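You operate a simulated robot arm through the tools that you are given. There is no shell and no other tool. Be economical: measure what you need, move in short steps, check, and stop when the job is done.

Carry out the task below with a simulated robot arm. There is one attempt and no reset: what you move stays moved.

TASK
Put things in order on the top of the folding table. At the end: the green sachet stands where the black bookend stood; the brown round brush stands where the green sachet stood; the black bookend is on the gold brass tray; the green type brush stands where the brown round brush stood; the blue lens brush is on the purple gift box; whatever was shut is shut again. Leave all else as you found it, and nothing knocked over.
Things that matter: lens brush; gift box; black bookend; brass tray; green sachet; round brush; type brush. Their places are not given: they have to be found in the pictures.

It is judged by the outcome, as a careful person would: the job done as asked, and still so three seconds after it is handed in. It fails if anything else is knocked over, pushed out of place, dropped, spilled or broken.

THE ROBOT
A 7-joint arm with a two-finger parallel gripper, fixed in place. Base frame: the origin is at the foot of the arm, x ahead of it, y to its left, z up; the work surface is at about z = 0.74. Lengths are in m, angles in rad, forces in N, time in s.
With the tool pointing down near the work surface it reaches from about 0.3 to 0.68 m from the base axis. Its first joint turns from -1.152 to 1.152 rad. Payload 1.57 kg.
Tool frame: the origin (TCP) lies between the finger pads and is the grasp point; the fingertips stand 0.03 m ahead of it; z points along the fingers, y is the line along which they close. The gripper opens to 0.11 m. The fingers are 0.024 m wide and 0.012 m thick; the gripper's body (0.048 by 0.112 m) begins 0.078 m behind the TCP.
Orientation is that of the tool frame in the base frame, as [roll, pitch, yaw] about the fixed x, y, z axes, in that order (R = Rz(yaw) Ry(pitch) Rx(roll)). With the fingers straight down and closing along the base's y, the tool's x points along the base's -x, its y along +y and its z along -z.

THE INTERFACE
- The arm moves only by the tool drive_tool. Its argument "rows" is a list of rows, each a list of 7 numbers: the shift along the tool's x, y, z in m, then the turn, a rotation vector about the tool's x, y, z in rad, then the opening, from 0 (shut) to 1 (fully open). In form: [[dx, dy, dz, wx, wy, wz, grip], ...]. A call has 1 to 8 rows; each row is the pose to reach, as a shift and turn from the pose commanded when the call began, along the tool's axes at that moment. A row lasts 0.2 s, in which the tool goes at most 0.05 m and 0.15 rad; a call with a longer step from one row to the next is refused whole, and so is a gripper value outside its range. A pose out of reach is approached as far as the arm can. The call stops where the force on the tool passes 40 N (or 10 N more than at its start, if that is more) or the arm is blocked; 0.2 s more then pass. The fingers move at their own pace (about 0.108 m/s each) and stop on an object; they squeeze with about 43 N. The grip force told is the motor's: it shows also when the fingers shut on nothing. Time passes only in rows, and 0.2 s behind the last, so rows that repeat a pose let the fingers close. It gives the time, the measured TCP pose, the force on the tool (base axes), the opening and the grip force at its end, in the units of the frame above (readings bear some noise), and new pictures: "show" is both (left out), scene, wrist or none.
- Cameras (640 x 400 px; columns grow to the right, rows downward): "scene" is fixed at [0.1508, -0.3892, 1.3888]; the picture's right is [0.86, -0.52, 0.00], its down [-0.37, -0.62, -0.69] and it looks along [0.36, 0.59, -0.72] (base axes); focal length 334 px, centre (320, 200). "wrist" rides on the gripper at [-0.036, 0, -0.08] in the tool frame; the picture's right is [0.00, -1.00, 0.00], its down [0.97, 0.00, -0.24] and it looks along [0.24, 0.00, 0.97] (tool axes); focal length 218 px, centre (320, 200).
- measure_at(camera, pixels): for up to 12 pixels [column, row] of the newest picture of that camera ("zoom" is the newest enlarged one), the place [x, y, z] in the base frame of the surface seen there, good to about 0.002 m. No time passes.
- close_up(camera, box): a new picture of the part [left, top, right, bottom] of that camera's present view, enlarged. No time passes.
- finish_job(): hands the job in; it is judged then, once.

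Work in short steps. Measure before you move; look again where a grasp or a placing could have gone wrong, and mend it. You have 80 turns and 120 pictures in all, those below and enlarged ones among them. Open the gripper and draw the arm clear of the work before you hand the job in, unless the task says otherwise; then end with one line.

The tools are called after "Call:" by a JSON object that holds its "api" and its "payload". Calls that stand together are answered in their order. drive_tool: Moves the arm, as the interface text tells. Its arguments: {"type":"object","properties":{"rows":{"type":"array","items":{"type":"array","items":{"type":"number"}}},"show":{"type":"string","enum":["both","scene","wrist","none"]}},"required":["rows"]} The other tools are called the same way: measure_at (camera, pixels) gives the place of the surface under pixels of a picture; close_up (camera, box) takes an enlarged picture of a part of a camera's view; finish_job () hands the job in.

At the start:

```text
t: 0.0
position: [0.4172, 0.2391, 1.0189]
ee_rot: [3.141, 0.0, 3.141]
wrist_force: [-0.9, 0.9, -0.3]
opening: 0.1099
grip_force: 0.0
```

scene: 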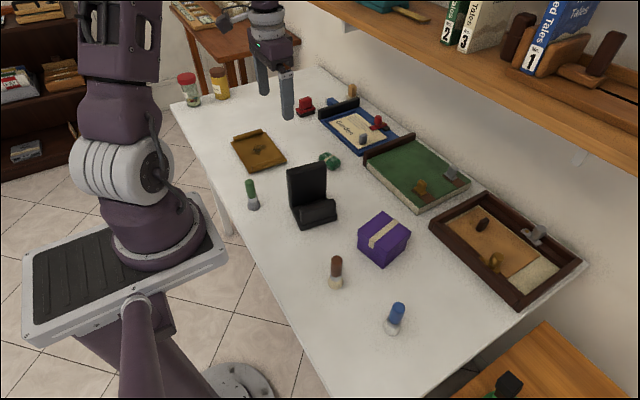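
wrist: 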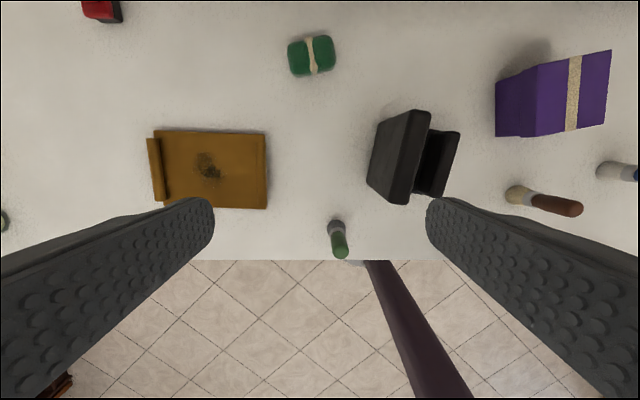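

The pictures show the brushes, bookend, sachet, tray and box. I'll enlarge the middle of the scene before measuring.

Call:
{"api": "close_up", "payload": {"camera": "scene", "box": [220, 90, 440, 228]}}

Call:
{"api": "close_up", "payload": {"camera": "scene", "box": [280, 200, 500, 338]}}

Call:
{"api": "measure_at", "payload": {"camera": "scene", "pixels": [[250, 183], [253, 206], [336, 260], [335, 284], [398, 307], [393, 329], [330, 160], [258, 150], [305, 168], [315, 210], [385, 235], [380, 262]]}}

Call:
{"api": "measure_at", "payload": {"camera": "wrist", "pixels": [[292, 45], [332, 40], [336, 70], [293, 76], [155, 135], [265, 135], [266, 208], [165, 205], [387, 122], [428, 113], [458, 133], [408, 200]]}}

```text
2.90 times, centred on (330, 159) of scene
```

zoom: 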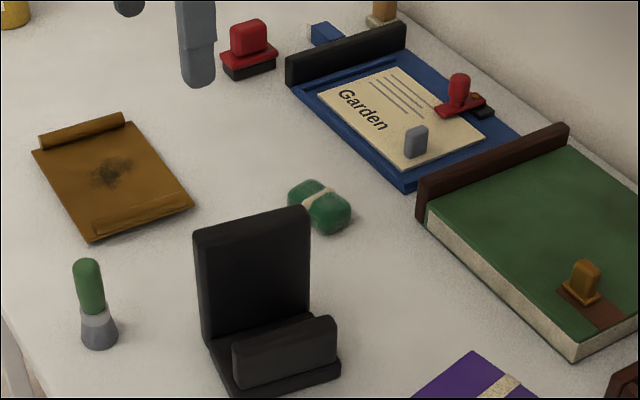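

```text
2.90 times, centred on (390, 269) of scene
```

zoom: 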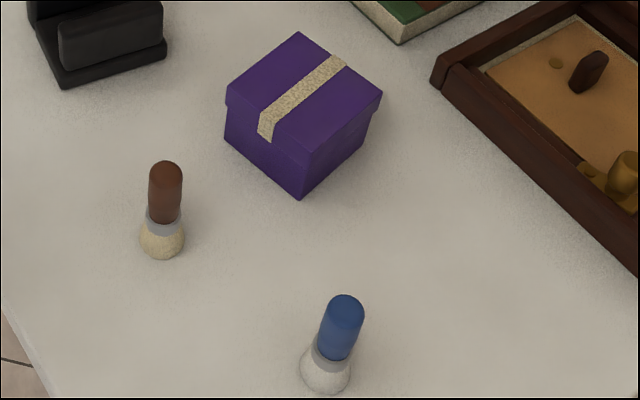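

```text
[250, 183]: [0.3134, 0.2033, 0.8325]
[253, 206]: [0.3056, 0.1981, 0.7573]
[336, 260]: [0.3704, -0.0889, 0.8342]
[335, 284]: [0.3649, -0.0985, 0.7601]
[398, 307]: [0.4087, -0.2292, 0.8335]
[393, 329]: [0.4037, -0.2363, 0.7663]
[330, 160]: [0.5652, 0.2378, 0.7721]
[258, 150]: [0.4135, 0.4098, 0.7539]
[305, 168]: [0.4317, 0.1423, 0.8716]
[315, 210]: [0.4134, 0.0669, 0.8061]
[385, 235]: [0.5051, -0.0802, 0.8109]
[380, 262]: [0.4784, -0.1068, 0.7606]
```

```text
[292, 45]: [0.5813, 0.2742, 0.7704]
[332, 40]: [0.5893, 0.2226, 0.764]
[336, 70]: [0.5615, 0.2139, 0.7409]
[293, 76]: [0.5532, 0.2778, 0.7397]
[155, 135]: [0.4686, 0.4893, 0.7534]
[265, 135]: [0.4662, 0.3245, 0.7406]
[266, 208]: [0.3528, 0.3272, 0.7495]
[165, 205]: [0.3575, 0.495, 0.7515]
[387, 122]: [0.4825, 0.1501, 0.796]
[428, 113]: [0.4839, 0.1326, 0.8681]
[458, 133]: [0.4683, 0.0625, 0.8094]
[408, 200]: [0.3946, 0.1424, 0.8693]
```

Next I need the bookend's shape and the exact footprints, so I'll measure enlarged views.

Call:
{"api": "close_up", "payload": {"camera": "wrist", "box": [345, 90, 489, 220]}}

Call:
{"api": "close_up", "payload": {"camera": "scene", "box": [260, 150, 356, 240]}}

```text
3.08 times, centred on (417, 155) of wrist
```

zoom: 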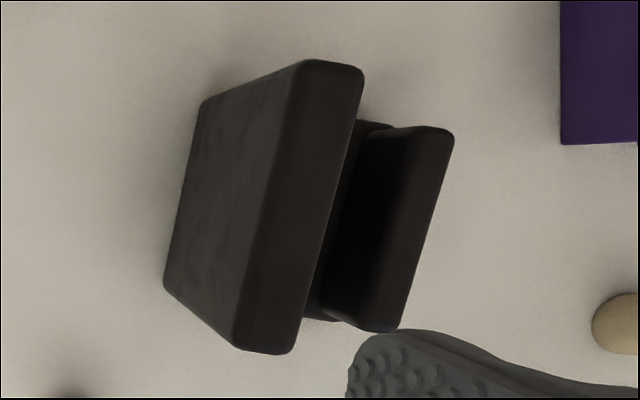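

```text
4.44 times, centred on (308, 195) of scene
```

zoom: 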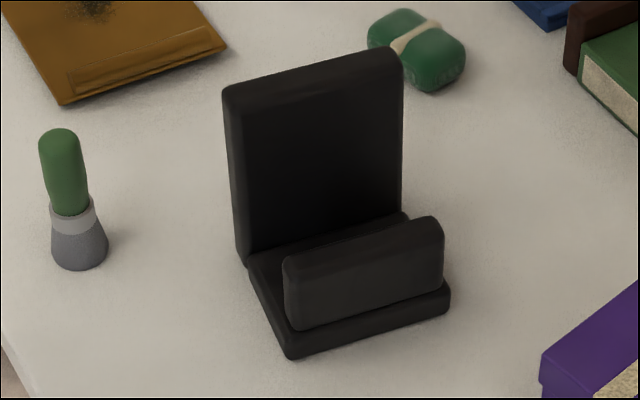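

Call:
{"api": "measure_at", "payload": {"camera": "wrist", "pixels": [[414, 113], [427, 114], [406, 201], [393, 200], [409, 155], [368, 181], [379, 126], [457, 134], [440, 195], [448, 133], [428, 194], [422, 155]]}}

Call:
{"api": "measure_at", "payload": {"camera": "zoom", "pixels": [[250, 268], [288, 350], [446, 308], [292, 325], [442, 285], [300, 262], [435, 225], [318, 75], [230, 95], [395, 55], [265, 280], [325, 235]]}}

```text
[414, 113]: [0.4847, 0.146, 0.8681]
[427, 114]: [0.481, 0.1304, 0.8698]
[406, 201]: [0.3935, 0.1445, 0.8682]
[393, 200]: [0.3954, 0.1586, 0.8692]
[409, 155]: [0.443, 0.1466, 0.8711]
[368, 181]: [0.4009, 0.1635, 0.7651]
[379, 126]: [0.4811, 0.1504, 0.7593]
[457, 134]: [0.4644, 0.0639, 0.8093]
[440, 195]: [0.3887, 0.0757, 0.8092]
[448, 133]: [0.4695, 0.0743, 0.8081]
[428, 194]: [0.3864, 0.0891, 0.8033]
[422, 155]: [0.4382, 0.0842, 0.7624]
```

```text
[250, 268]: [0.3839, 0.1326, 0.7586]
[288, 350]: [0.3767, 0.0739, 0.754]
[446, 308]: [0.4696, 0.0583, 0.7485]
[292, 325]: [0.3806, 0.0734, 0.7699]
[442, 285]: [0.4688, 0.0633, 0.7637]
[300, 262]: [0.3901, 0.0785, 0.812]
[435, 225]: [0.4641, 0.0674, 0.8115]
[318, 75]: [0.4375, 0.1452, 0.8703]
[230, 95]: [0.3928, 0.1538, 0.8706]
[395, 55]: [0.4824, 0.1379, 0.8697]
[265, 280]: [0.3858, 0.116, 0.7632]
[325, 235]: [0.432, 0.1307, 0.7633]
```

Now the tray's inner flat, the sachet outline and the gift box top.

Call:
{"api": "close_up", "payload": {"camera": "wrist", "box": [130, 110, 290, 220]}}

Call:
{"api": "measure_at", "payload": {"camera": "wrist", "pixels": [[210, 132], [210, 170], [210, 205], [152, 170], [160, 170], [167, 170], [175, 170], [250, 170], [257, 170], [262, 170], [155, 141], [158, 200]]}}

Call:
{"api": "measure_at", "payload": {"camera": "scene", "pixels": [[383, 215], [408, 233], [360, 237], [384, 252], [384, 234], [320, 158], [331, 153], [339, 158], [333, 166], [325, 163], [330, 158]]}}

```text
3.64 times, centred on (210, 165) of wrist
```

zoom: 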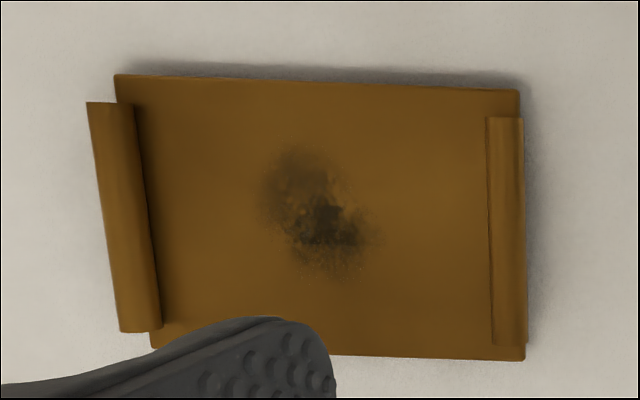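

```text
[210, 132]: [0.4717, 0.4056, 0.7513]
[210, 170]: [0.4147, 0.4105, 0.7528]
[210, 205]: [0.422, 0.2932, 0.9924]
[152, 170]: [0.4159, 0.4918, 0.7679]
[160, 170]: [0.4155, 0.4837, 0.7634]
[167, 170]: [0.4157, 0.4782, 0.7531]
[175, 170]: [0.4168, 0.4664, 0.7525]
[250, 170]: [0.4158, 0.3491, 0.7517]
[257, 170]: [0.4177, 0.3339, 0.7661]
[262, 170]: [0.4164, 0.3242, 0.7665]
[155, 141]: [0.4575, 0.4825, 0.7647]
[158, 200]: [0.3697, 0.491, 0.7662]
```

```text
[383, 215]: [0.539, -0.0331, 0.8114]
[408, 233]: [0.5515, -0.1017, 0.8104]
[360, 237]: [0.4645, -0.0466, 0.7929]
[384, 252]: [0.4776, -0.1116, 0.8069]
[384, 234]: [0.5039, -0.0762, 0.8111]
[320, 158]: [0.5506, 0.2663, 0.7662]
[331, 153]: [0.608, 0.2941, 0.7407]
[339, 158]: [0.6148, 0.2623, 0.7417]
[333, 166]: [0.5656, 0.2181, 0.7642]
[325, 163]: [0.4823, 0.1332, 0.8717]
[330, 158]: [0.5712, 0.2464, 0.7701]
```

Plate centre is (0.439, 0.146), top z 0.87, yaw -0.15 rad. I move above it with the gripper half open and check.

Call:
{"api": "drive_tool", "payload": {"rows": [[-0.011, -0.046, 0, 0, 0, 0.08, 0.5], [-0.0218, -0.093, 0, 0, 0, 0.151, 0.5], [-0.0218, -0.093, 0.04, 0, 0, 0.151, 0.5], [-0.0218, -0.093, 0.08, 0, 0, 0.151, 0.5], [-0.0218, -0.093, 0.1, 0, 0, 0.151, 0.5]], "show": "both"}}

```text
t: 1.2
position: [0.4383, 0.1436, 0.9182]
ee_rot: [-3.141, -0.001, 2.991]
wrist_force: [0.7, 0.0, 0.2]
opening: 0.0552
grip_force: 0.0
```

scene: 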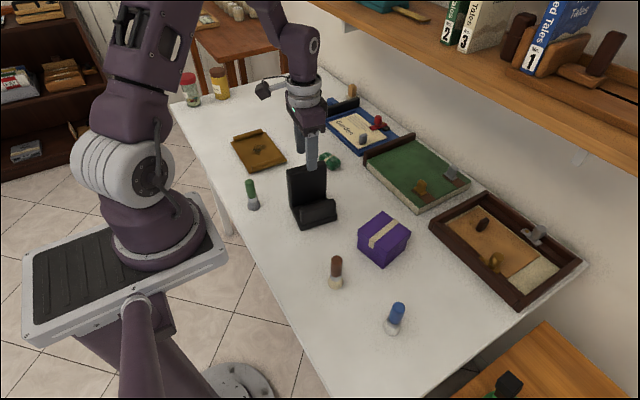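
wrist: 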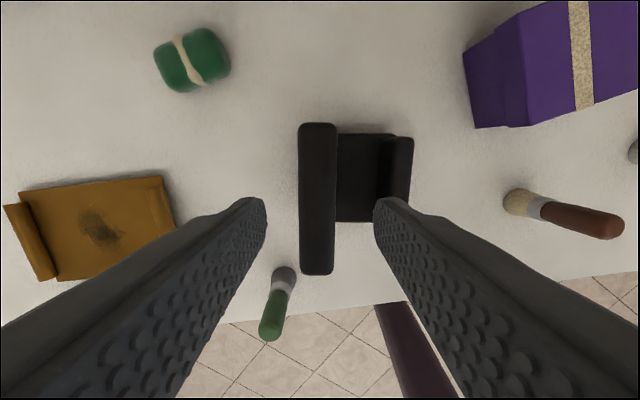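

The plate is square to the fingers and centred at about column 317. I'll measure the sachet from here, then descend 0.077 and close.

Call:
{"api": "measure_at", "payload": {"camera": "wrist", "pixels": [[157, 52], [212, 32], [229, 66], [171, 91], [192, 60], [160, 75], [227, 50], [205, 30], [182, 92]]}}

Call:
{"api": "drive_tool", "payload": {"rows": [[0, 0, 0.04, 0, 0, 0, 0.5], [0, 0, 0.077, 0, 0, 0, 0.5], [0, 0, 0.077, 0, 0, 0, 0], [0, 0, 0.077, 0, 0, 0, 0], [0, 0, 0.077, 0, 0, 0, 0]], "show": "none"}}

```text
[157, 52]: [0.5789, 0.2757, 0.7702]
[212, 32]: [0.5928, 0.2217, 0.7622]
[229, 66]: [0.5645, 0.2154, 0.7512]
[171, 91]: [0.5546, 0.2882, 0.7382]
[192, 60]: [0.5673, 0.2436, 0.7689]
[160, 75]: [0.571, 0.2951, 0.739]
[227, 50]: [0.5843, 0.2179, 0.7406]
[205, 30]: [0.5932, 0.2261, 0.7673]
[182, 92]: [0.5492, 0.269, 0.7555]
```

```text
t: 2.4
position: [0.4363, 0.1437, 0.8398]
ee_rot: [3.141, 0.0, 2.991]
wrist_force: [-0.5, -0.1, -0.4]
opening: 0.0237
grip_force: 36.2
```

Gripped (opening 0.024). I lift and look.

Call:
{"api": "drive_tool", "payload": {"rows": [[0, 0, -0.035, 0, 0, 0, 0], [0, 0, -0.07, 0, 0, 0, 0]], "show": "scene"}}

```text
t: 3.0
position: [0.4376, 0.143, 0.9101]
ee_rot: [3.141, 0.0, 2.992]
wrist_force: [-0.2, 0.5, 0.3]
opening: 0.0001
grip_force: 21.8
```

scene: 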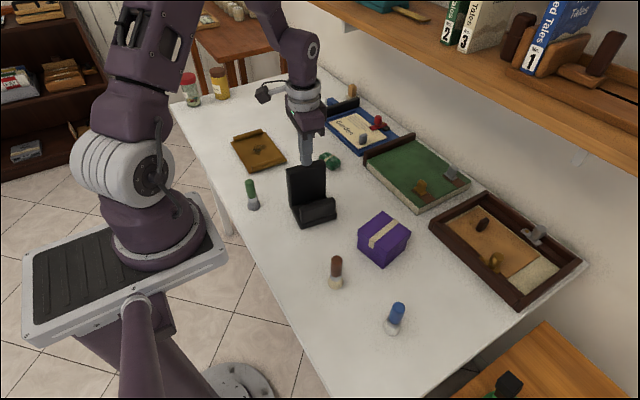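

The fingers slid off: the bookend still stands in place. I'll check its pose and try a deeper grasp with a slow lift.

Call:
{"api": "drive_tool", "payload": {"rows": [[0, 0, 0, 0, 0, 0, 0.5], [0, 0, 0, 0, 0, 0, 0.5]], "show": "wrist"}}

Call:
{"api": "close_up", "payload": {"camera": "wrist", "box": [260, 100, 440, 290]}}

Call:
{"api": "measure_at", "payload": {"camera": "wrist", "pixels": [[303, 128], [333, 128], [302, 268], [331, 268], [317, 200], [350, 180], [405, 145], [397, 145], [384, 180], [380, 180]]}}

```text
t: 3.6
position: [0.438, 0.1445, 0.91]
ee_rot: [3.141, -0.001, 2.992]
wrist_force: [0.0, -0.3, 0.6]
opening: 0.0547
grip_force: 0.1
```

wrist: 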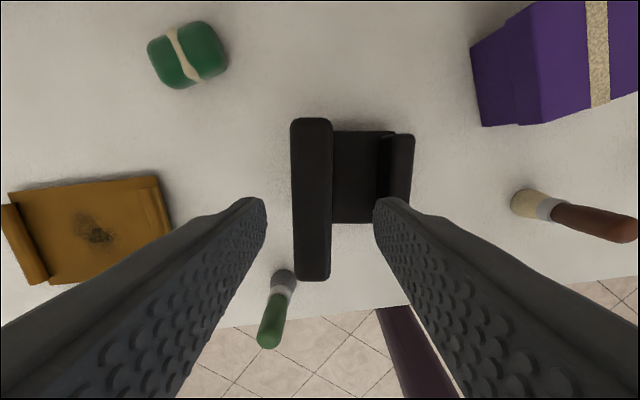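

```text
2.11 times, centred on (350, 195) of wrist
```

zoom: 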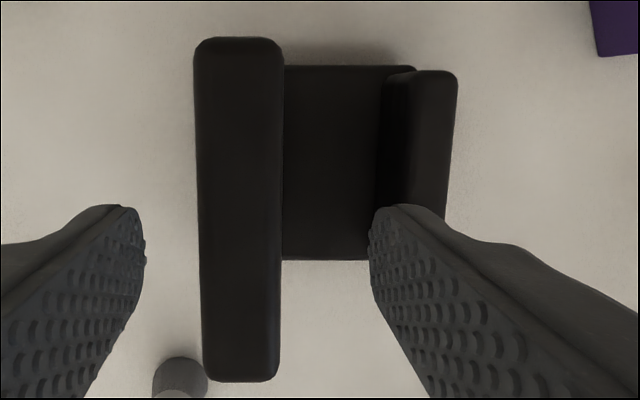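

```text
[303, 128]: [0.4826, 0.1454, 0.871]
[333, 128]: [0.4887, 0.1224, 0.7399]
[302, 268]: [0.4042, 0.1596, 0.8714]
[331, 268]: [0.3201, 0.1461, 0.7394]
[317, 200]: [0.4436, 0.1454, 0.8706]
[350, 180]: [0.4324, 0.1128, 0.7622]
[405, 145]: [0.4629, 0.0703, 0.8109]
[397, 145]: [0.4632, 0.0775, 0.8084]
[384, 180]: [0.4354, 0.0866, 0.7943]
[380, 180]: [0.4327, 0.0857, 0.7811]
```

The bookend is unmoved within a few mm. I go down to TCP 0.805 (tips between plate and lip), close for longer, and lift 1 cm slowly.

Call:
{"api": "drive_tool", "payload": {"rows": [[0, 0.002, 0.04, 0, 0, 0, 0.5], [0, 0.002, 0.08, 0, 0, 0, 0.5], [0, 0.002, 0.105, 0, 0, 0, 0.5], [0, 0.002, 0.105, 0, 0, 0, 0], [0, 0.002, 0.105, 0, 0, 0, 0], [0, 0.002, 0.105, 0, 0, 0, 0], [0, 0.002, 0.105, 0, 0, 0, 0]], "show": "none"}}

Call:
{"api": "drive_tool", "payload": {"rows": [[0, 0, -0.003, 0, 0, 0, 0], [0, 0, -0.007, 0, 0, 0, 0], [0, 0, -0.012, 0, 0, 0, 0], [0, 0, -0.016, 0, 0, 0, 0], [0, 0, -0.02, 0, 0, 0, 0]], "show": "scene"}}

```text
t: 5.2
position: [0.4346, 0.1458, 0.8043]
ee_rot: [-3.141, 0.0, 2.99]
wrist_force: [-0.4, -0.1, -0.3]
opening: 0.0241
grip_force: 35.2
```

```text
t: 6.4
position: [0.4391, 0.1462, 0.8266]
ee_rot: [3.141, -0.001, 2.992]
wrist_force: [-0.1, -0.5, -2.9]
opening: 0.0236
grip_force: 36.2
```

scene: 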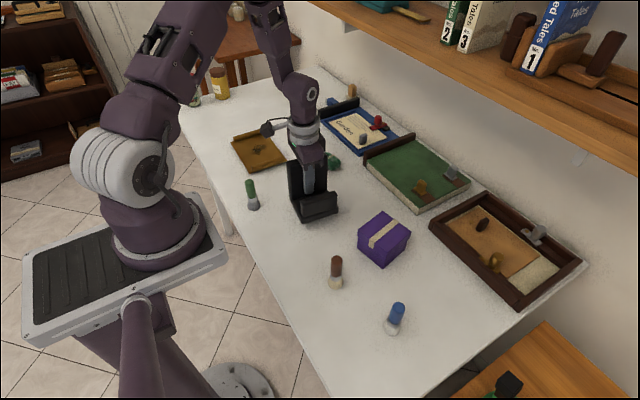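

Call:
{"api": "close_up", "payload": {"camera": "scene", "box": [260, 150, 356, 240]}}

Call:
{"api": "measure_at", "payload": {"camera": "scene", "pixels": [[330, 195], [326, 215], [320, 200]]}}

```text
4.44 times, centred on (308, 195) of scene
```

zoom: 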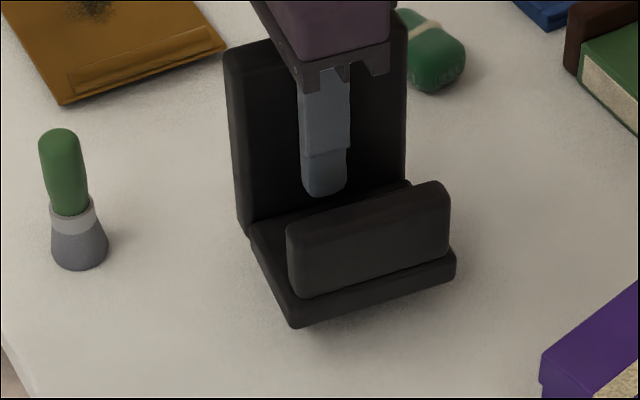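

```text
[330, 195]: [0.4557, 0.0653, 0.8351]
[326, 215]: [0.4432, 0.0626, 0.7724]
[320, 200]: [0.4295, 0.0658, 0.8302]
```

Lifted cleanly by 2.2 cm. I raise it further and carry it gently toward the tray, turning -0.106 about tool z.

Call:
{"api": "drive_tool", "payload": {"rows": [[0, 0, -0.015, 0, 0, 0, 0], [0, 0, -0.04, 0, 0, 0, 0], [0.005, 0.02, -0.045, 0, 0, 0, 0], [0.012, 0.05, -0.045, 0, 0, -0.01, 0], [0.019, 0.08, -0.045, 0, 0, -0.02, 0], [0.026, 0.11, -0.045, 0, 0, -0.03, 0], [0.033, 0.14, -0.045, 0, 0, -0.04, 0], [0.038, 0.16, -0.045, 0, 0, -0.05, 0]], "show": "scene"}}

```text
t: 8.2
position: [0.4239, 0.3118, 0.8725]
ee_rot: [-3.142, 0.0, 3.042]
wrist_force: [0.2, -0.3, -4.5]
opening: 0.0233
grip_force: 35.9
```

scene: 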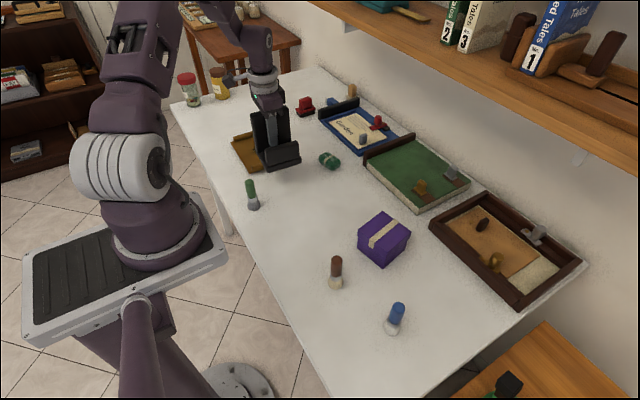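

Call:
{"api": "drive_tool", "payload": {"rows": [[0.004, 0.02, 0, 0, 0, -0.01, 0], [0.009, 0.05, 0, 0, 0, -0.02, 0], [0.014, 0.08, 0, 0, 0, -0.035, 0], [0.019, 0.11, 0, 0, 0, -0.05, 0], [0.0225, 0.1304, 0, 0, 0, -0.055, 0], [0.0225, 0.1304, 0.01, 0, 0, -0.055, 0], [0.0225, 0.1304, 0.02, 0, 0, -0.055, 0]], "show": "both"}}

Call:
{"api": "close_up", "payload": {"camera": "scene", "box": [210, 90, 330, 190]}}

```text
t: 9.8
position: [0.4164, 0.4425, 0.8515]
ee_rot: [-3.141, 0.0, 3.096]
wrist_force: [-0.2, 0.1, -4.1]
opening: 0.0236
grip_force: 36.0
```

scene: 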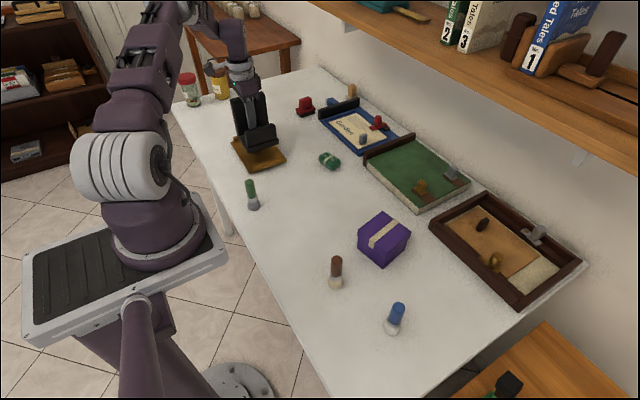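
wrist: 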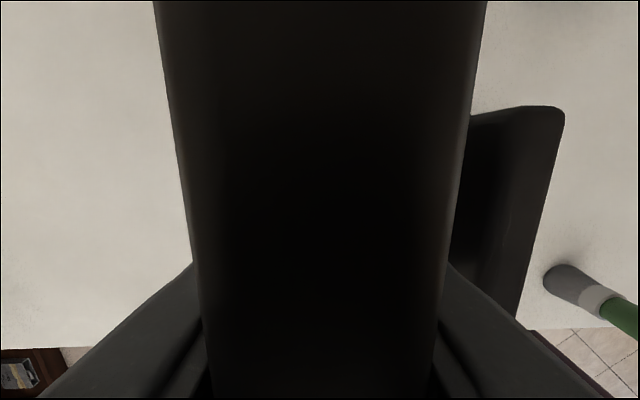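

```text
4.00 times, centred on (270, 140) of scene
```

zoom: 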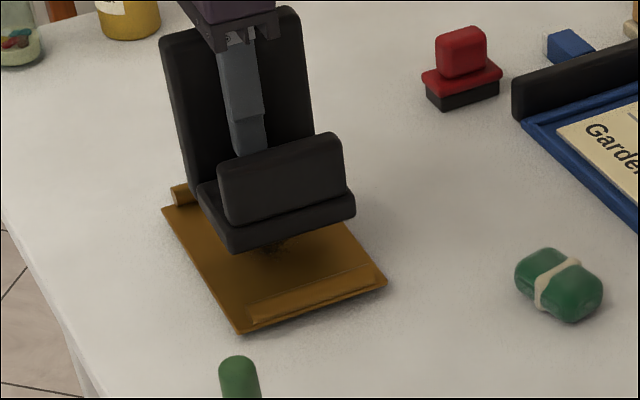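

Call:
{"api": "measure_at", "payload": {"camera": "zoom", "pixels": [[232, 245], [350, 212], [290, 230], [202, 195], [165, 45], [298, 15]]}}

Call:
{"api": "drive_tool", "payload": {"rows": [[0, 0, 0.01, 0, 0, 0, 0], [0, 0, 0.02, 0, 0, 0, 0], [0, 0, 0.027, 0, 0, 0, 0], [0, 0, 0.031, 0, 0, 0, 0]], "show": "none"}}

```text
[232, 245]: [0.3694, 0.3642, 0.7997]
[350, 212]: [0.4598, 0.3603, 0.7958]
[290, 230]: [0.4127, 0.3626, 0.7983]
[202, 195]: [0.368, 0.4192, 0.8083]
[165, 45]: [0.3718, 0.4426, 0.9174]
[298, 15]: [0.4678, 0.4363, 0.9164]
```

```text
t: 10.8
position: [0.4151, 0.4422, 0.8193]
ee_rot: [-3.141, 0.0, 3.095]
wrist_force: [0.2, 1.3, -3.3]
opening: 0.0237
grip_force: 36.2
```

Well centred over the tray. Still bearing weight, so a few mm lower.

Call:
{"api": "drive_tool", "payload": {"rows": [[0, 0, 0.001, 0, 0, 0, 0], [0, 0, 0.002, 0, 0, 0, 0], [0, 0, 0.003, 0, 0, 0, 0], [0, 0, 0.004, 0, 0, 0, 0]], "show": "none"}}

Call:
{"api": "close_up", "payload": {"camera": "scene", "box": [210, 90, 330, 190]}}

```text
t: 11.8
position: [0.4155, 0.4421, 0.8156]
ee_rot: [3.141, 0.0, 3.095]
wrist_force: [0.8, 0.5, -2.8]
opening: 0.0237
grip_force: 35.7
```

```text
4.00 times, centred on (270, 140) of scene
```

zoom: 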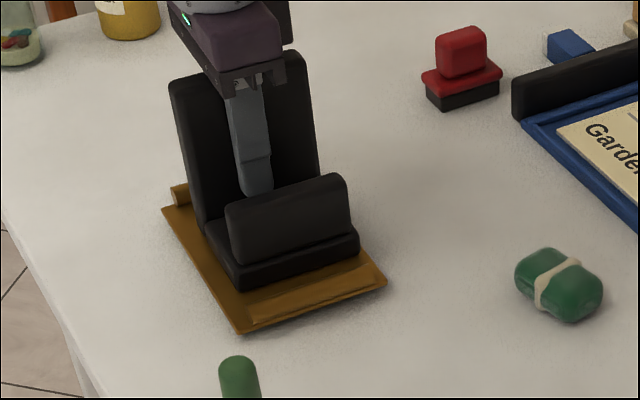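

Call:
{"api": "measure_at", "payload": {"camera": "zoom", "pixels": [[290, 200], [240, 215], [240, 282], [300, 268], [300, 275]]}}

Call:
{"api": "drive_tool", "payload": {"rows": [[0, 0, 0.001, 0, 0, 0, 0], [0, 0, 0.002, 0, 0, 0, 0], [0, 0, 0.003, 0, 0, 0, 0], [0, 0, 0.003, 0, 0, 0, 0]], "show": "none"}}

```text
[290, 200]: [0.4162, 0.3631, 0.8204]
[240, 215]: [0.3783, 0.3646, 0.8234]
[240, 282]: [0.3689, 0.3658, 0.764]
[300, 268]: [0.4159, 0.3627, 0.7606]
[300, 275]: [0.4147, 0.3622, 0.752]
```

```text
t: 12.8
position: [0.4159, 0.444, 0.8157]
ee_rot: [3.139, 0.001, 3.095]
wrist_force: [-4.7, -0.7, 29.4]
opening: 0.0241
grip_force: 35.8
```

Firm contact (29 N up), so it is seated. I ease off, open, and rise straight up.

Call:
{"api": "drive_tool", "payload": {"rows": [[0, 0, -0.002, 0, 0, 0, 0], [0, 0, -0.002, 0, 0, 0, 0.45], [0, 0, -0.002, 0, 0, 0, 0.45], [0, 0, -0.04, 0, 0, 0, 0.45], [0, 0, -0.08, 0, 0, 0, 0.45], [0, 0, -0.12, 0, 0, 0, 0.45], [0, 0, -0.15, 0, 0, 0, 0.45]], "show": "both"}}

Call:
{"api": "close_up", "payload": {"camera": "scene", "box": [210, 90, 330, 190]}}

```text
t: 14.4
position: [0.4165, 0.4421, 0.9621]
ee_rot: [-3.14, 0.001, 3.097]
wrist_force: [-0.5, 0.4, 0.5]
opening: 0.0495
grip_force: 0.0
```

scene: 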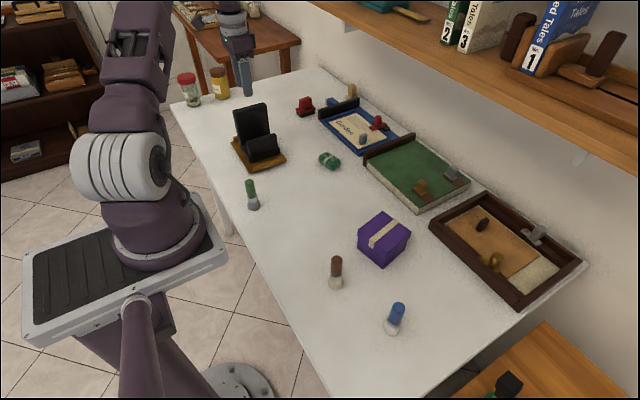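
wrist: 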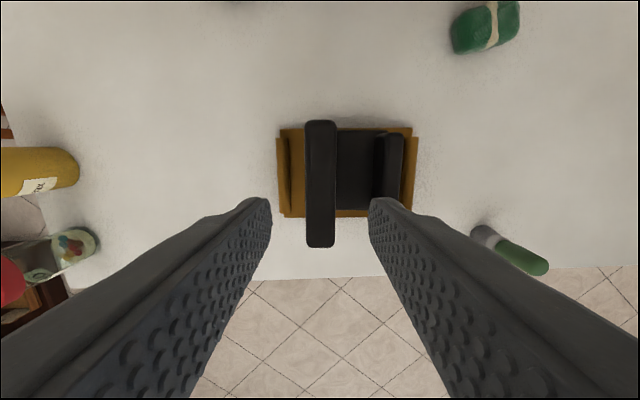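

```text
4.00 times, centred on (270, 140) of scene
```

zoom: 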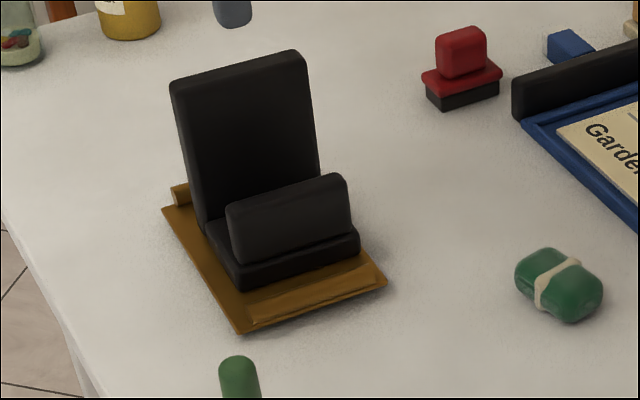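

The bookend sits squarely on the tray. Now I move over the sachet at about (0.571, 0.248), turning to its yaw (~+0.27).

Call:
{"api": "drive_tool", "payload": {"rows": [[-0.027, -0.031, 0, 0, 0, -0.05, 0.9], [-0.054, -0.062, 0, 0, 0, -0.1, 0.9], [-0.081, -0.093, 0, 0, 0, -0.15, 0.9], [-0.108, -0.124, 0, 0, 0, -0.2, 0.9], [-0.135, -0.155, 0, 0, 0, -0.26, 0.9], [-0.163, -0.187, 0, 0, 0, -0.315, 0.9], [-0.163, -0.187, 0.03, 0, 0, -0.315, 0.9]], "show": "wrist"}}

Call:
{"api": "close_up", "payload": {"camera": "wrist", "box": [220, 120, 420, 245]}}

```text
t: 16.0
position: [0.569, 0.2445, 0.9326]
ee_rot: [-3.14, 0.001, -2.871]
wrist_force: [0.7, 0.0, -0.1]
opening: 0.0988
grip_force: 0.2
```

wrist: 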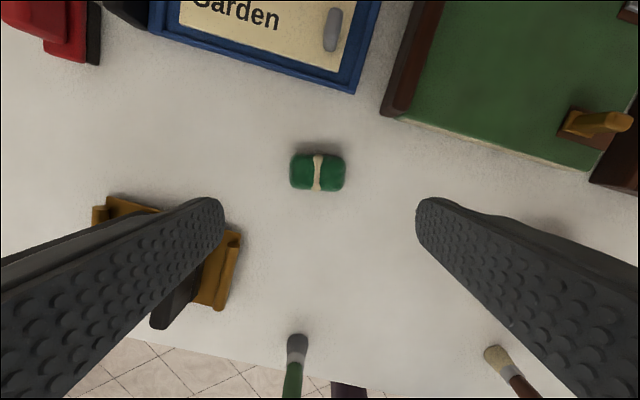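

```text
3.20 times, centred on (320, 182) of wrist
```

zoom: 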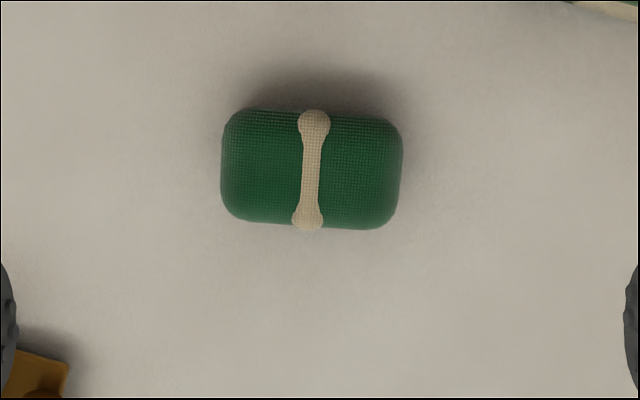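

Call:
{"api": "measure_at", "payload": {"camera": "zoom", "pixels": [[225, 165], [399, 175], [250, 112], [375, 227], [312, 170], [250, 218], [375, 122], [350, 170], [270, 165]]}}

```text
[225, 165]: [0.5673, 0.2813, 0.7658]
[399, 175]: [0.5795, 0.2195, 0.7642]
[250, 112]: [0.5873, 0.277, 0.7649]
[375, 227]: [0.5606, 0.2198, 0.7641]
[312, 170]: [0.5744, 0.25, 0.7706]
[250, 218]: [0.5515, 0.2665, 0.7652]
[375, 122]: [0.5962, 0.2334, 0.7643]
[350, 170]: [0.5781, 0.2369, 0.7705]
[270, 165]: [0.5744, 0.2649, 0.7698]
```

Sachet centre is (0.5735, 0.250), yaw ≈ 0.21. I descend on it and close.

Call:
{"api": "drive_tool", "payload": {"rows": [[-0.0058, 0.0041, 0.04, 0, 0, 0.06, 0.9], [-0.0058, 0.0041, 0.08, 0, 0, 0.06, 0.9], [-0.0058, 0.0041, 0.12, 0, 0, 0.06, 0.9], [-0.0058, 0.0041, 0.15, 0, 0, 0.06, 0.9], [-0.0058, 0.0041, 0.158, 0, 0, 0.06, 0.9], [-0.0058, 0.0041, 0.158, 0, 0, 0.06, 0], [-0.0058, 0.0041, 0.158, 0, 0, 0.06, 0], [-0.0058, 0.0041, 0.158, 0, 0, 0.06, 0]], "show": "none"}}

Call:
{"api": "drive_tool", "payload": {"rows": [[0, 0, 0, 0, 0, 0, 0], [0, 0, -0.005, 0, 0, 0, 0], [0, 0, -0.015, 0, 0, 0, 0], [0, 0, -0.03, 0, 0, 0, 0], [0, 0, -0.05, 0, 0, 0, 0], [0, 0, -0.07, 0, 0, 0, 0]], "show": "scene"}}

```text
t: 17.8
position: [0.5731, 0.2543, 0.7736]
ee_rot: [-3.141, -0.001, -2.932]
wrist_force: [0.0, 0.8, 1.1]
opening: 0.0646
grip_force: 42.4
```

```text
t: 19.2
position: [0.5746, 0.2557, 0.8463]
ee_rot: [3.141, 0.0, -2.935]
wrist_force: [0.6, -0.5, -1.7]
opening: 0.0645
grip_force: 42.9
```

scene: 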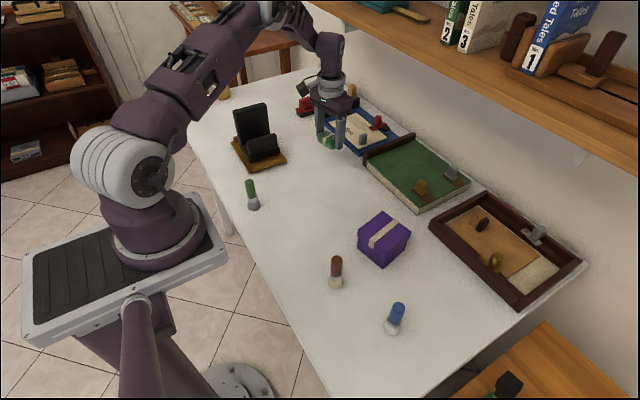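

Sachet is held. I carry it to the bookend's old centre (0.4315, 0.110).

Call:
{"api": "drive_tool", "payload": {"rows": [[0.028, -0.019, 0, 0, 0, 0, 0], [0.057, -0.038, 0, 0, 0, 0, 0], [0.085, -0.057, 0, 0, 0, 0, 0], [0.113, -0.075, 0, 0, 0, 0, 0], [0.142, -0.095, 0, 0, 0, 0, 0], [0.1699, -0.1132, 0, 0, 0, 0, 0], [0.1699, -0.1132, 0.03, 0, 0, 0, 0], [0.1699, -0.1132, 0.05, 0, 0, 0, 0]], "show": "scene"}}

```text
t: 21.0
position: [0.4296, 0.1093, 0.7958]
ee_rot: [-3.141, 0.0, -2.932]
wrist_force: [-0.5, 0.1, 0.1]
opening: 0.0648
grip_force: 43.0
```

scene: 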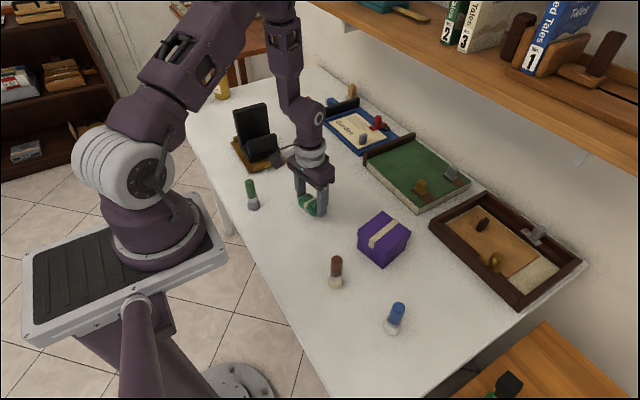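

Call:
{"api": "drive_tool", "payload": {"rows": [[0, 0, 0.01, 0, 0, 0, 0], [0, 0, 0.018, 0, 0, 0, 0], [0, 0, 0.0215, 0, 0, 0, 0], [0, 0, 0.0215, 0, 0, 0, 0.9], [0, 0, 0.0215, 0, 0, 0, 0.9], [0, 0, -0.02, 0, 0, 0, 0.9], [0, 0, -0.07, 0, 0, 0, 0.9], [0, 0, -0.12, 0, 0, 0, 0.9]], "show": "both"}}

Call:
{"api": "measure_at", "payload": {"camera": "wrist", "pixels": [[317, 185], [318, 215], [318, 200]]}}

```text
t: 22.8
position: [0.4316, 0.107, 0.9164]
ee_rot: [-3.141, 0.002, -2.934]
wrist_force: [0.0, -0.4, 0.7]
opening: 0.0992
grip_force: 0.1
```

scene: 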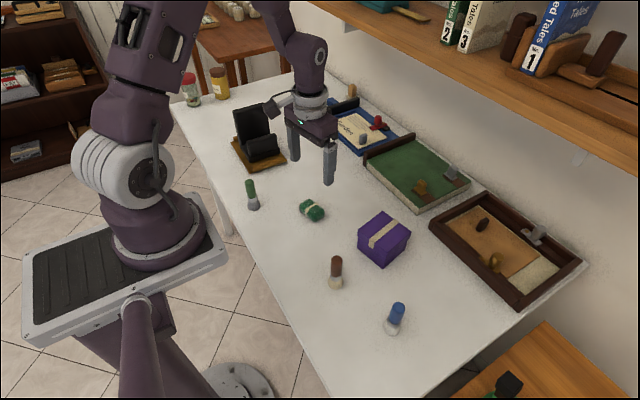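
wrist: 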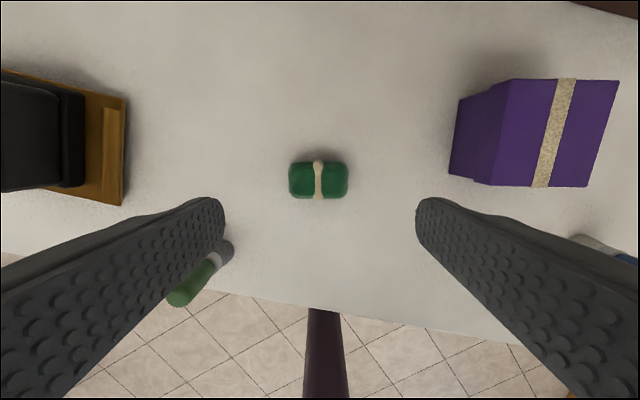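

```text
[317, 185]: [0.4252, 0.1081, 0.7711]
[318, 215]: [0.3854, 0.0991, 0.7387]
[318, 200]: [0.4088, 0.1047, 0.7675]
```

Sachet stands at about (0.432, 0.109). Now measuring the brushes in the scene view.

Call:
{"api": "close_up", "payload": {"camera": "scene", "box": [310, 240, 422, 345]}}

Call:
{"api": "measure_at", "payload": {"camera": "scene", "pixels": [[336, 257], [336, 262], [336, 273], [335, 277], [335, 288], [399, 304], [395, 320], [393, 332], [249, 181], [250, 195], [253, 208]]}}

```text
3.81 times, centred on (366, 292) of scene
```

zoom: 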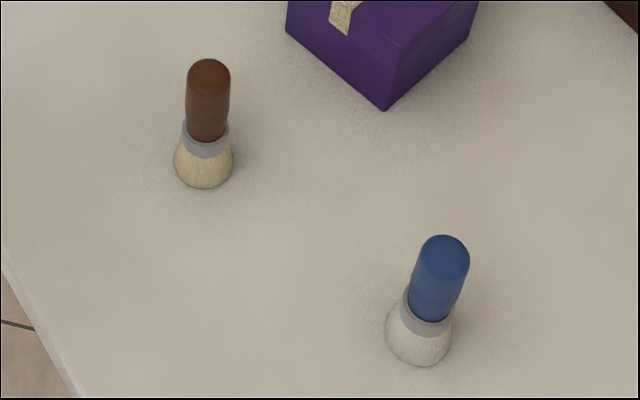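

```text
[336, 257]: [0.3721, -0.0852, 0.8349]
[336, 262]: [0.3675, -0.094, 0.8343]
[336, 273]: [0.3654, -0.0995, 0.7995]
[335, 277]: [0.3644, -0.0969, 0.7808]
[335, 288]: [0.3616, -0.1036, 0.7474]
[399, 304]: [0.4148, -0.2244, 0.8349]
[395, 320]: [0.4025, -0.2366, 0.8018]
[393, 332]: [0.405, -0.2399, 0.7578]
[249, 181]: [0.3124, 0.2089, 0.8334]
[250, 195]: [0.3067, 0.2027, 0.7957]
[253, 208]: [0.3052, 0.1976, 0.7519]
```

Brushes are upright, tops at z≈0.835. I move over the brown one at about (0.371, -0.088), straightening the yaw.

Call:
{"api": "drive_tool", "payload": {"rows": [[0.02, -0.0357, -0.014, 0, 0, 0.04, 0.6], [0.04, -0.0714, -0.014, 0, 0, 0.08, 0.6], [0.06, -0.107, -0.014, 0, 0, 0.12, 0.6], [0.08, -0.1427, -0.014, 0, 0, 0.16, 0.6], [0.0994, -0.1784, -0.014, 0, 0, 0.207, 0.6], [0.0994, -0.1784, -0.014, 0, 0, 0.207, 0.6]], "show": "wrist"}}

Call:
{"api": "close_up", "payload": {"camera": "wrist", "box": [240, 150, 400, 250]}}

```text
t: 24.2
position: [0.3691, -0.0901, 0.9295]
ee_rot: [-3.141, -0.001, -3.14]
wrist_force: [0.6, 0.0, 0.8]
opening: 0.0662
grip_force: 0.0
```

wrist: 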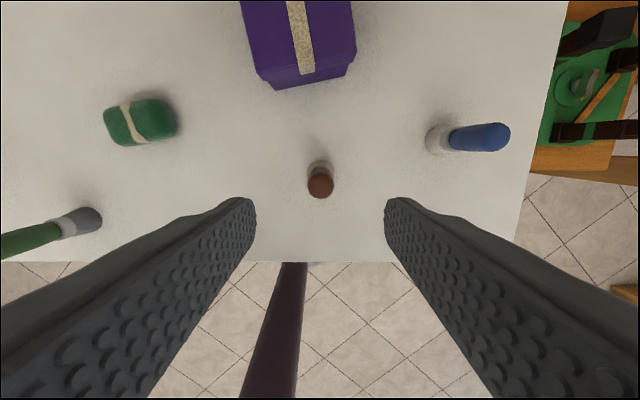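

```text
4.00 times, centred on (320, 200) of wrist
```

zoom: 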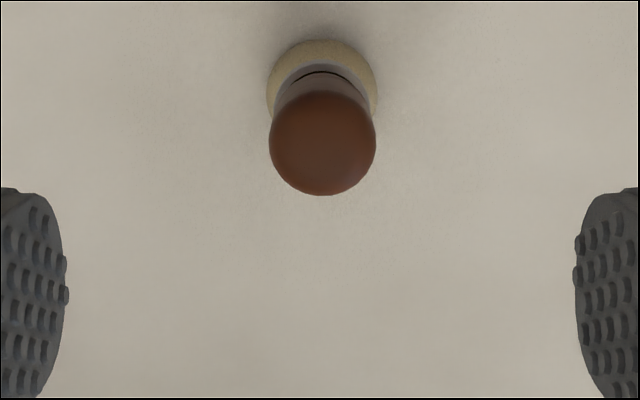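

Call:
{"api": "measure_at", "payload": {"camera": "zoom", "pixels": [[323, 143], [275, 143], [371, 143], [323, 190], [322, 100], [270, 80], [375, 80], [322, 42], [322, 38]]}}

Call:
{"api": "measure_at", "payload": {"camera": "wrist", "pixels": [[498, 136], [438, 138], [455, 138], [300, 50], [95, 218]]}}

```text
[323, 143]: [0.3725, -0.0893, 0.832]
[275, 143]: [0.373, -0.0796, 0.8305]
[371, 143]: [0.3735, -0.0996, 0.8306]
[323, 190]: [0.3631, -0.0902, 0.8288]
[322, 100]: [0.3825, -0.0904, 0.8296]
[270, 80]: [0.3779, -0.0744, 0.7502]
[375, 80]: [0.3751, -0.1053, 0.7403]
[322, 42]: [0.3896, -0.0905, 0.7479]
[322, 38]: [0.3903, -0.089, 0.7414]
```

```text
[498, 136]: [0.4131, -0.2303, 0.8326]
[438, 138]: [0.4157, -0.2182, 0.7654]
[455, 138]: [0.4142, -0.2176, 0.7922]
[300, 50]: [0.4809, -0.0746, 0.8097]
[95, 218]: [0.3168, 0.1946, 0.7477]
```

Brown brush centre is (0.373, -0.090). I descend to TCP 0.818 and grip the handle, then lift slowly.

Call:
{"api": "drive_tool", "payload": {"rows": [[-0.004, 0, 0.04, 0, 0, 0, 0.6], [-0.004, 0, 0.08, 0, 0, 0, 0.6], [-0.004, 0, 0.111, 0, 0, 0, 0.6], [-0.004, 0, 0.111, 0, 0, 0, 0], [-0.004, 0, 0.111, 0, 0, 0, 0], [-0.004, 0, 0.111, 0, 0, 0, 0], [-0.004, 0, 0.111, 0, 0, 0, 0]], "show": "none"}}

Call:
{"api": "drive_tool", "payload": {"rows": [[0, 0, -0.004, 0, 0, 0, 0], [0, 0, -0.015, 0, 0, 0, 0], [0, 0, -0.04, 0, 0, 0, 0], [0, 0, -0.08, 0, 0, 0, 0], [0, 0, -0.1, 0, 0, 0, 0]], "show": "scene"}}

```text
t: 25.8
position: [0.3735, -0.0856, 0.821]
ee_rot: [-3.141, 0.0, -3.14]
wrist_force: [0.3, 0.7, -0.8]
opening: 0.0223
grip_force: 34.9
```

```text
t: 27.0
position: [0.3746, -0.0877, 0.9206]
ee_rot: [3.14, -0.002, -3.14]
wrist_force: [-0.8, 0.4, -1.0]
opening: 0.0222
grip_force: 35.3
```

scene: 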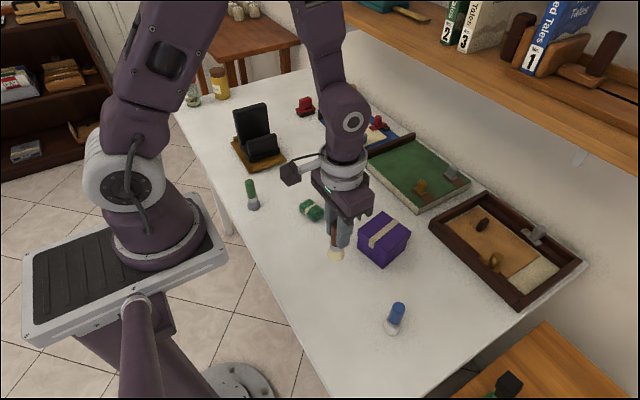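

Brown brush held. Carrying it to the sachet's old place (0.5735, 0.2505).

Call:
{"api": "drive_tool", "payload": {"rows": [[-0.01, 0.02, 0, 0, 0, 0, 0], [-0.03, 0.055, 0, 0, 0, 0, 0], [-0.05, 0.09, 0, 0, 0, 0, 0], [-0.07, 0.125, 0, 0, 0, 0, 0], [-0.09, 0.16, 0, 0, 0, 0, 0], [-0.11, 0.195, 0, 0, 0, 0, 0], [-0.13, 0.23, 0, 0, 0, 0, 0], [-0.15, 0.265, 0, 0, 0, 0, 0]], "show": "none"}}

Call:
{"api": "drive_tool", "payload": {"rows": [[-0.02, 0.035, 0, 0, 0, 0, 0], [-0.04, 0.06, 0, 0, 0, 0, 0], [-0.049, 0.073, 0, 0, 0, 0, 0], [-0.049, 0.073, 0.02, 0, 0, 0, 0], [-0.049, 0.073, 0.05, 0, 0, 0, 0], [-0.049, 0.073, 0.07, 0, 0, 0, 0]], "show": "both"}}

```text
t: 28.8
position: [0.5267, 0.1766, 0.919]
ee_rot: [-3.141, 0.0, -3.141]
wrist_force: [1.0, 0.0, -0.8]
opening: 0.0221
grip_force: 34.4
```

```text
t: 30.2
position: [0.5735, 0.2534, 0.849]
ee_rot: [3.141, -0.001, -3.14]
wrist_force: [-0.2, -0.4, -0.9]
opening: 0.0223
grip_force: 35.0
```

scene: 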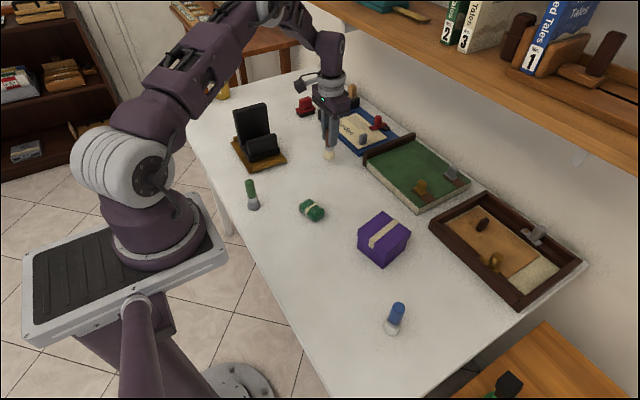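
wrist: 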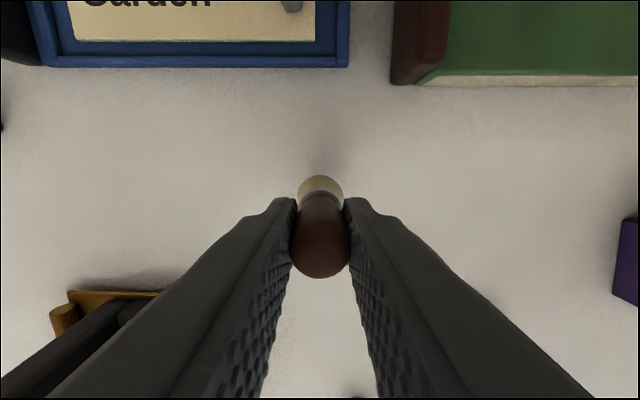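

Call:
{"api": "drive_tool", "payload": {"rows": [[0, 0, 0.012, 0, 0, 0, 0], [0, 0, 0.022, 0, 0, 0, 0], [0, 0, 0.026, 0, 0, 0, 0], [0, 0, 0.028, 0, 0, 0, 0], [0, 0, 0.029, 0, 0, 0, 0]], "show": "none"}}

Call:
{"api": "close_up", "payload": {"camera": "scene", "box": [280, 110, 380, 190]}}

```text
t: 31.4
position: [0.5738, 0.2503, 0.82]
ee_rot: [3.141, -0.002, -3.14]
wrist_force: [-0.2, -0.4, -0.5]
opening: 0.022
grip_force: 35.0
```

```text
5.00 times, centred on (330, 150) of scene
```

zoom: 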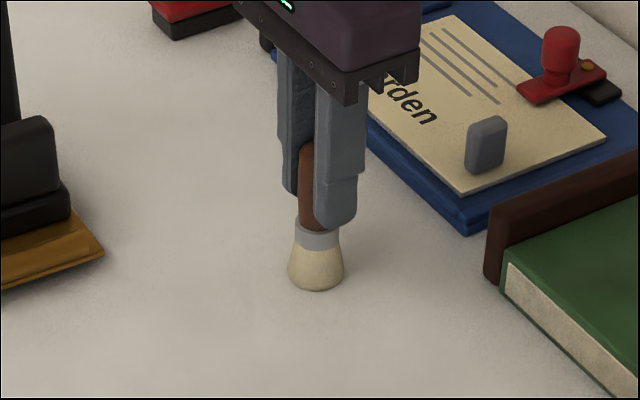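

Nearly touching; I creep down 2 mm, then open and rise.

Call:
{"api": "drive_tool", "payload": {"rows": [[0, 0, 0.001, 0, 0, 0, 0], [0, 0, 0.0015, 0, 0, 0, 0], [0, 0, 0.002, 0, 0, 0, 0]], "show": "none"}}

```text
t: 32.2
position: [0.5738, 0.252, 0.8201]
ee_rot: [3.141, 0.002, -3.139]
wrist_force: [-4.5, -2.7, 22.9]
opening: 0.0222
grip_force: 35.0
```

Call:
{"api": "drive_tool", "payload": {"rows": [[0, 0, -0.0015, 0, 0, 0, 0], [0, 0, -0.0015, 0, 0, 0, 0.5], [0, 0, -0.0015, 0, 0, 0, 0.5], [0, 0, -0.03, 0, 0, 0, 0.5], [0, 0, -0.07, 0, 0, 0, 0.5], [0, 0, -0.11, 0, 0, 0, 0.5]], "show": "both"}}

Call:
{"api": "measure_at", "payload": {"camera": "scene", "pixels": [[249, 181], [250, 195], [253, 208]]}}

```text
t: 33.6
position: [0.5699, 0.2489, 0.9279]
ee_rot: [3.141, 0.001, -3.139]
wrist_force: [0.2, -0.4, 0.2]
opening: 0.0552
grip_force: 0.0
```

scene: 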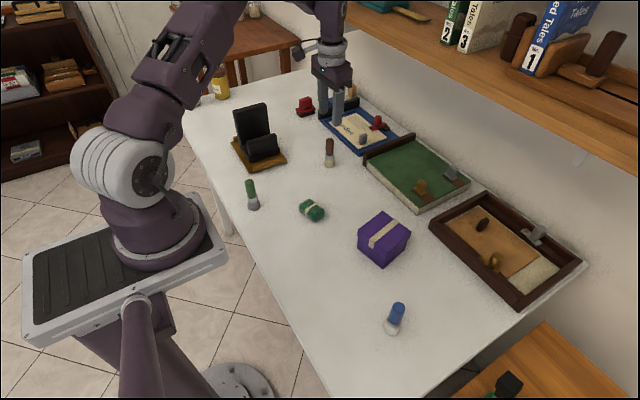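
wrist: 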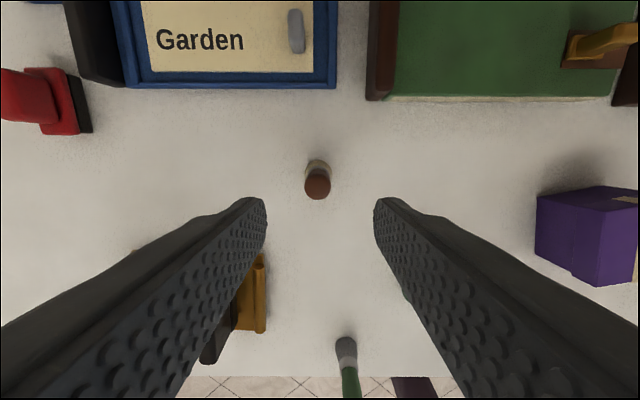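

```text
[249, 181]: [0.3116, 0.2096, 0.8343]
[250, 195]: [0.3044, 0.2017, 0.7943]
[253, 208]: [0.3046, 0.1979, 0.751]
```

Brown brush stands in place. Next the green brush at about (0.312, 0.209).

Call:
{"api": "drive_tool", "payload": {"rows": [[0.037, -0.006, 0, 0, 0, 0, 0.6], [0.074, -0.012, 0, 0, 0, 0, 0.6], [0.111, -0.018, 0, 0, 0, 0, 0.6], [0.148, -0.024, 0, 0, 0, 0, 0.6], [0.185, -0.03, 0, 0, 0, 0, 0.6], [0.222, -0.036, 0, 0, 0, 0, 0.6], [0.258, -0.04, 0, 0, 0, 0, 0.6], [0.258, -0.04, 0, 0, 0, 0, 0.6]], "show": "wrist"}}

Call:
{"api": "close_up", "payload": {"camera": "wrist", "box": [240, 150, 400, 250]}}

```text
t: 35.4
position: [0.3181, 0.21, 0.9301]
ee_rot: [-3.14, 0.0, -3.141]
wrist_force: [-0.1, -0.8, -0.4]
opening: 0.0661
grip_force: 0.1
```

wrist: 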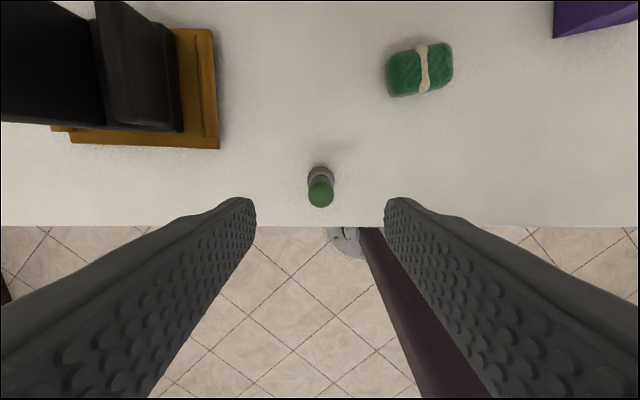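

```text
4.00 times, centred on (320, 200) of wrist
```

zoom: 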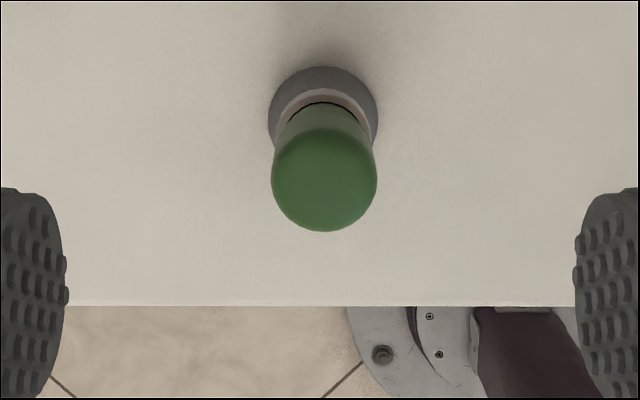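

Call:
{"api": "measure_at", "payload": {"camera": "zoom", "pixels": [[323, 180], [276, 180], [372, 180], [323, 227], [323, 135]]}}

```text
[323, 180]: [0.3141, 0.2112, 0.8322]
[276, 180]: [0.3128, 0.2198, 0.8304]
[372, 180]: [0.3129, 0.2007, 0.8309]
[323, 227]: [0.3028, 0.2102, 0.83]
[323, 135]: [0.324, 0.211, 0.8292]
```

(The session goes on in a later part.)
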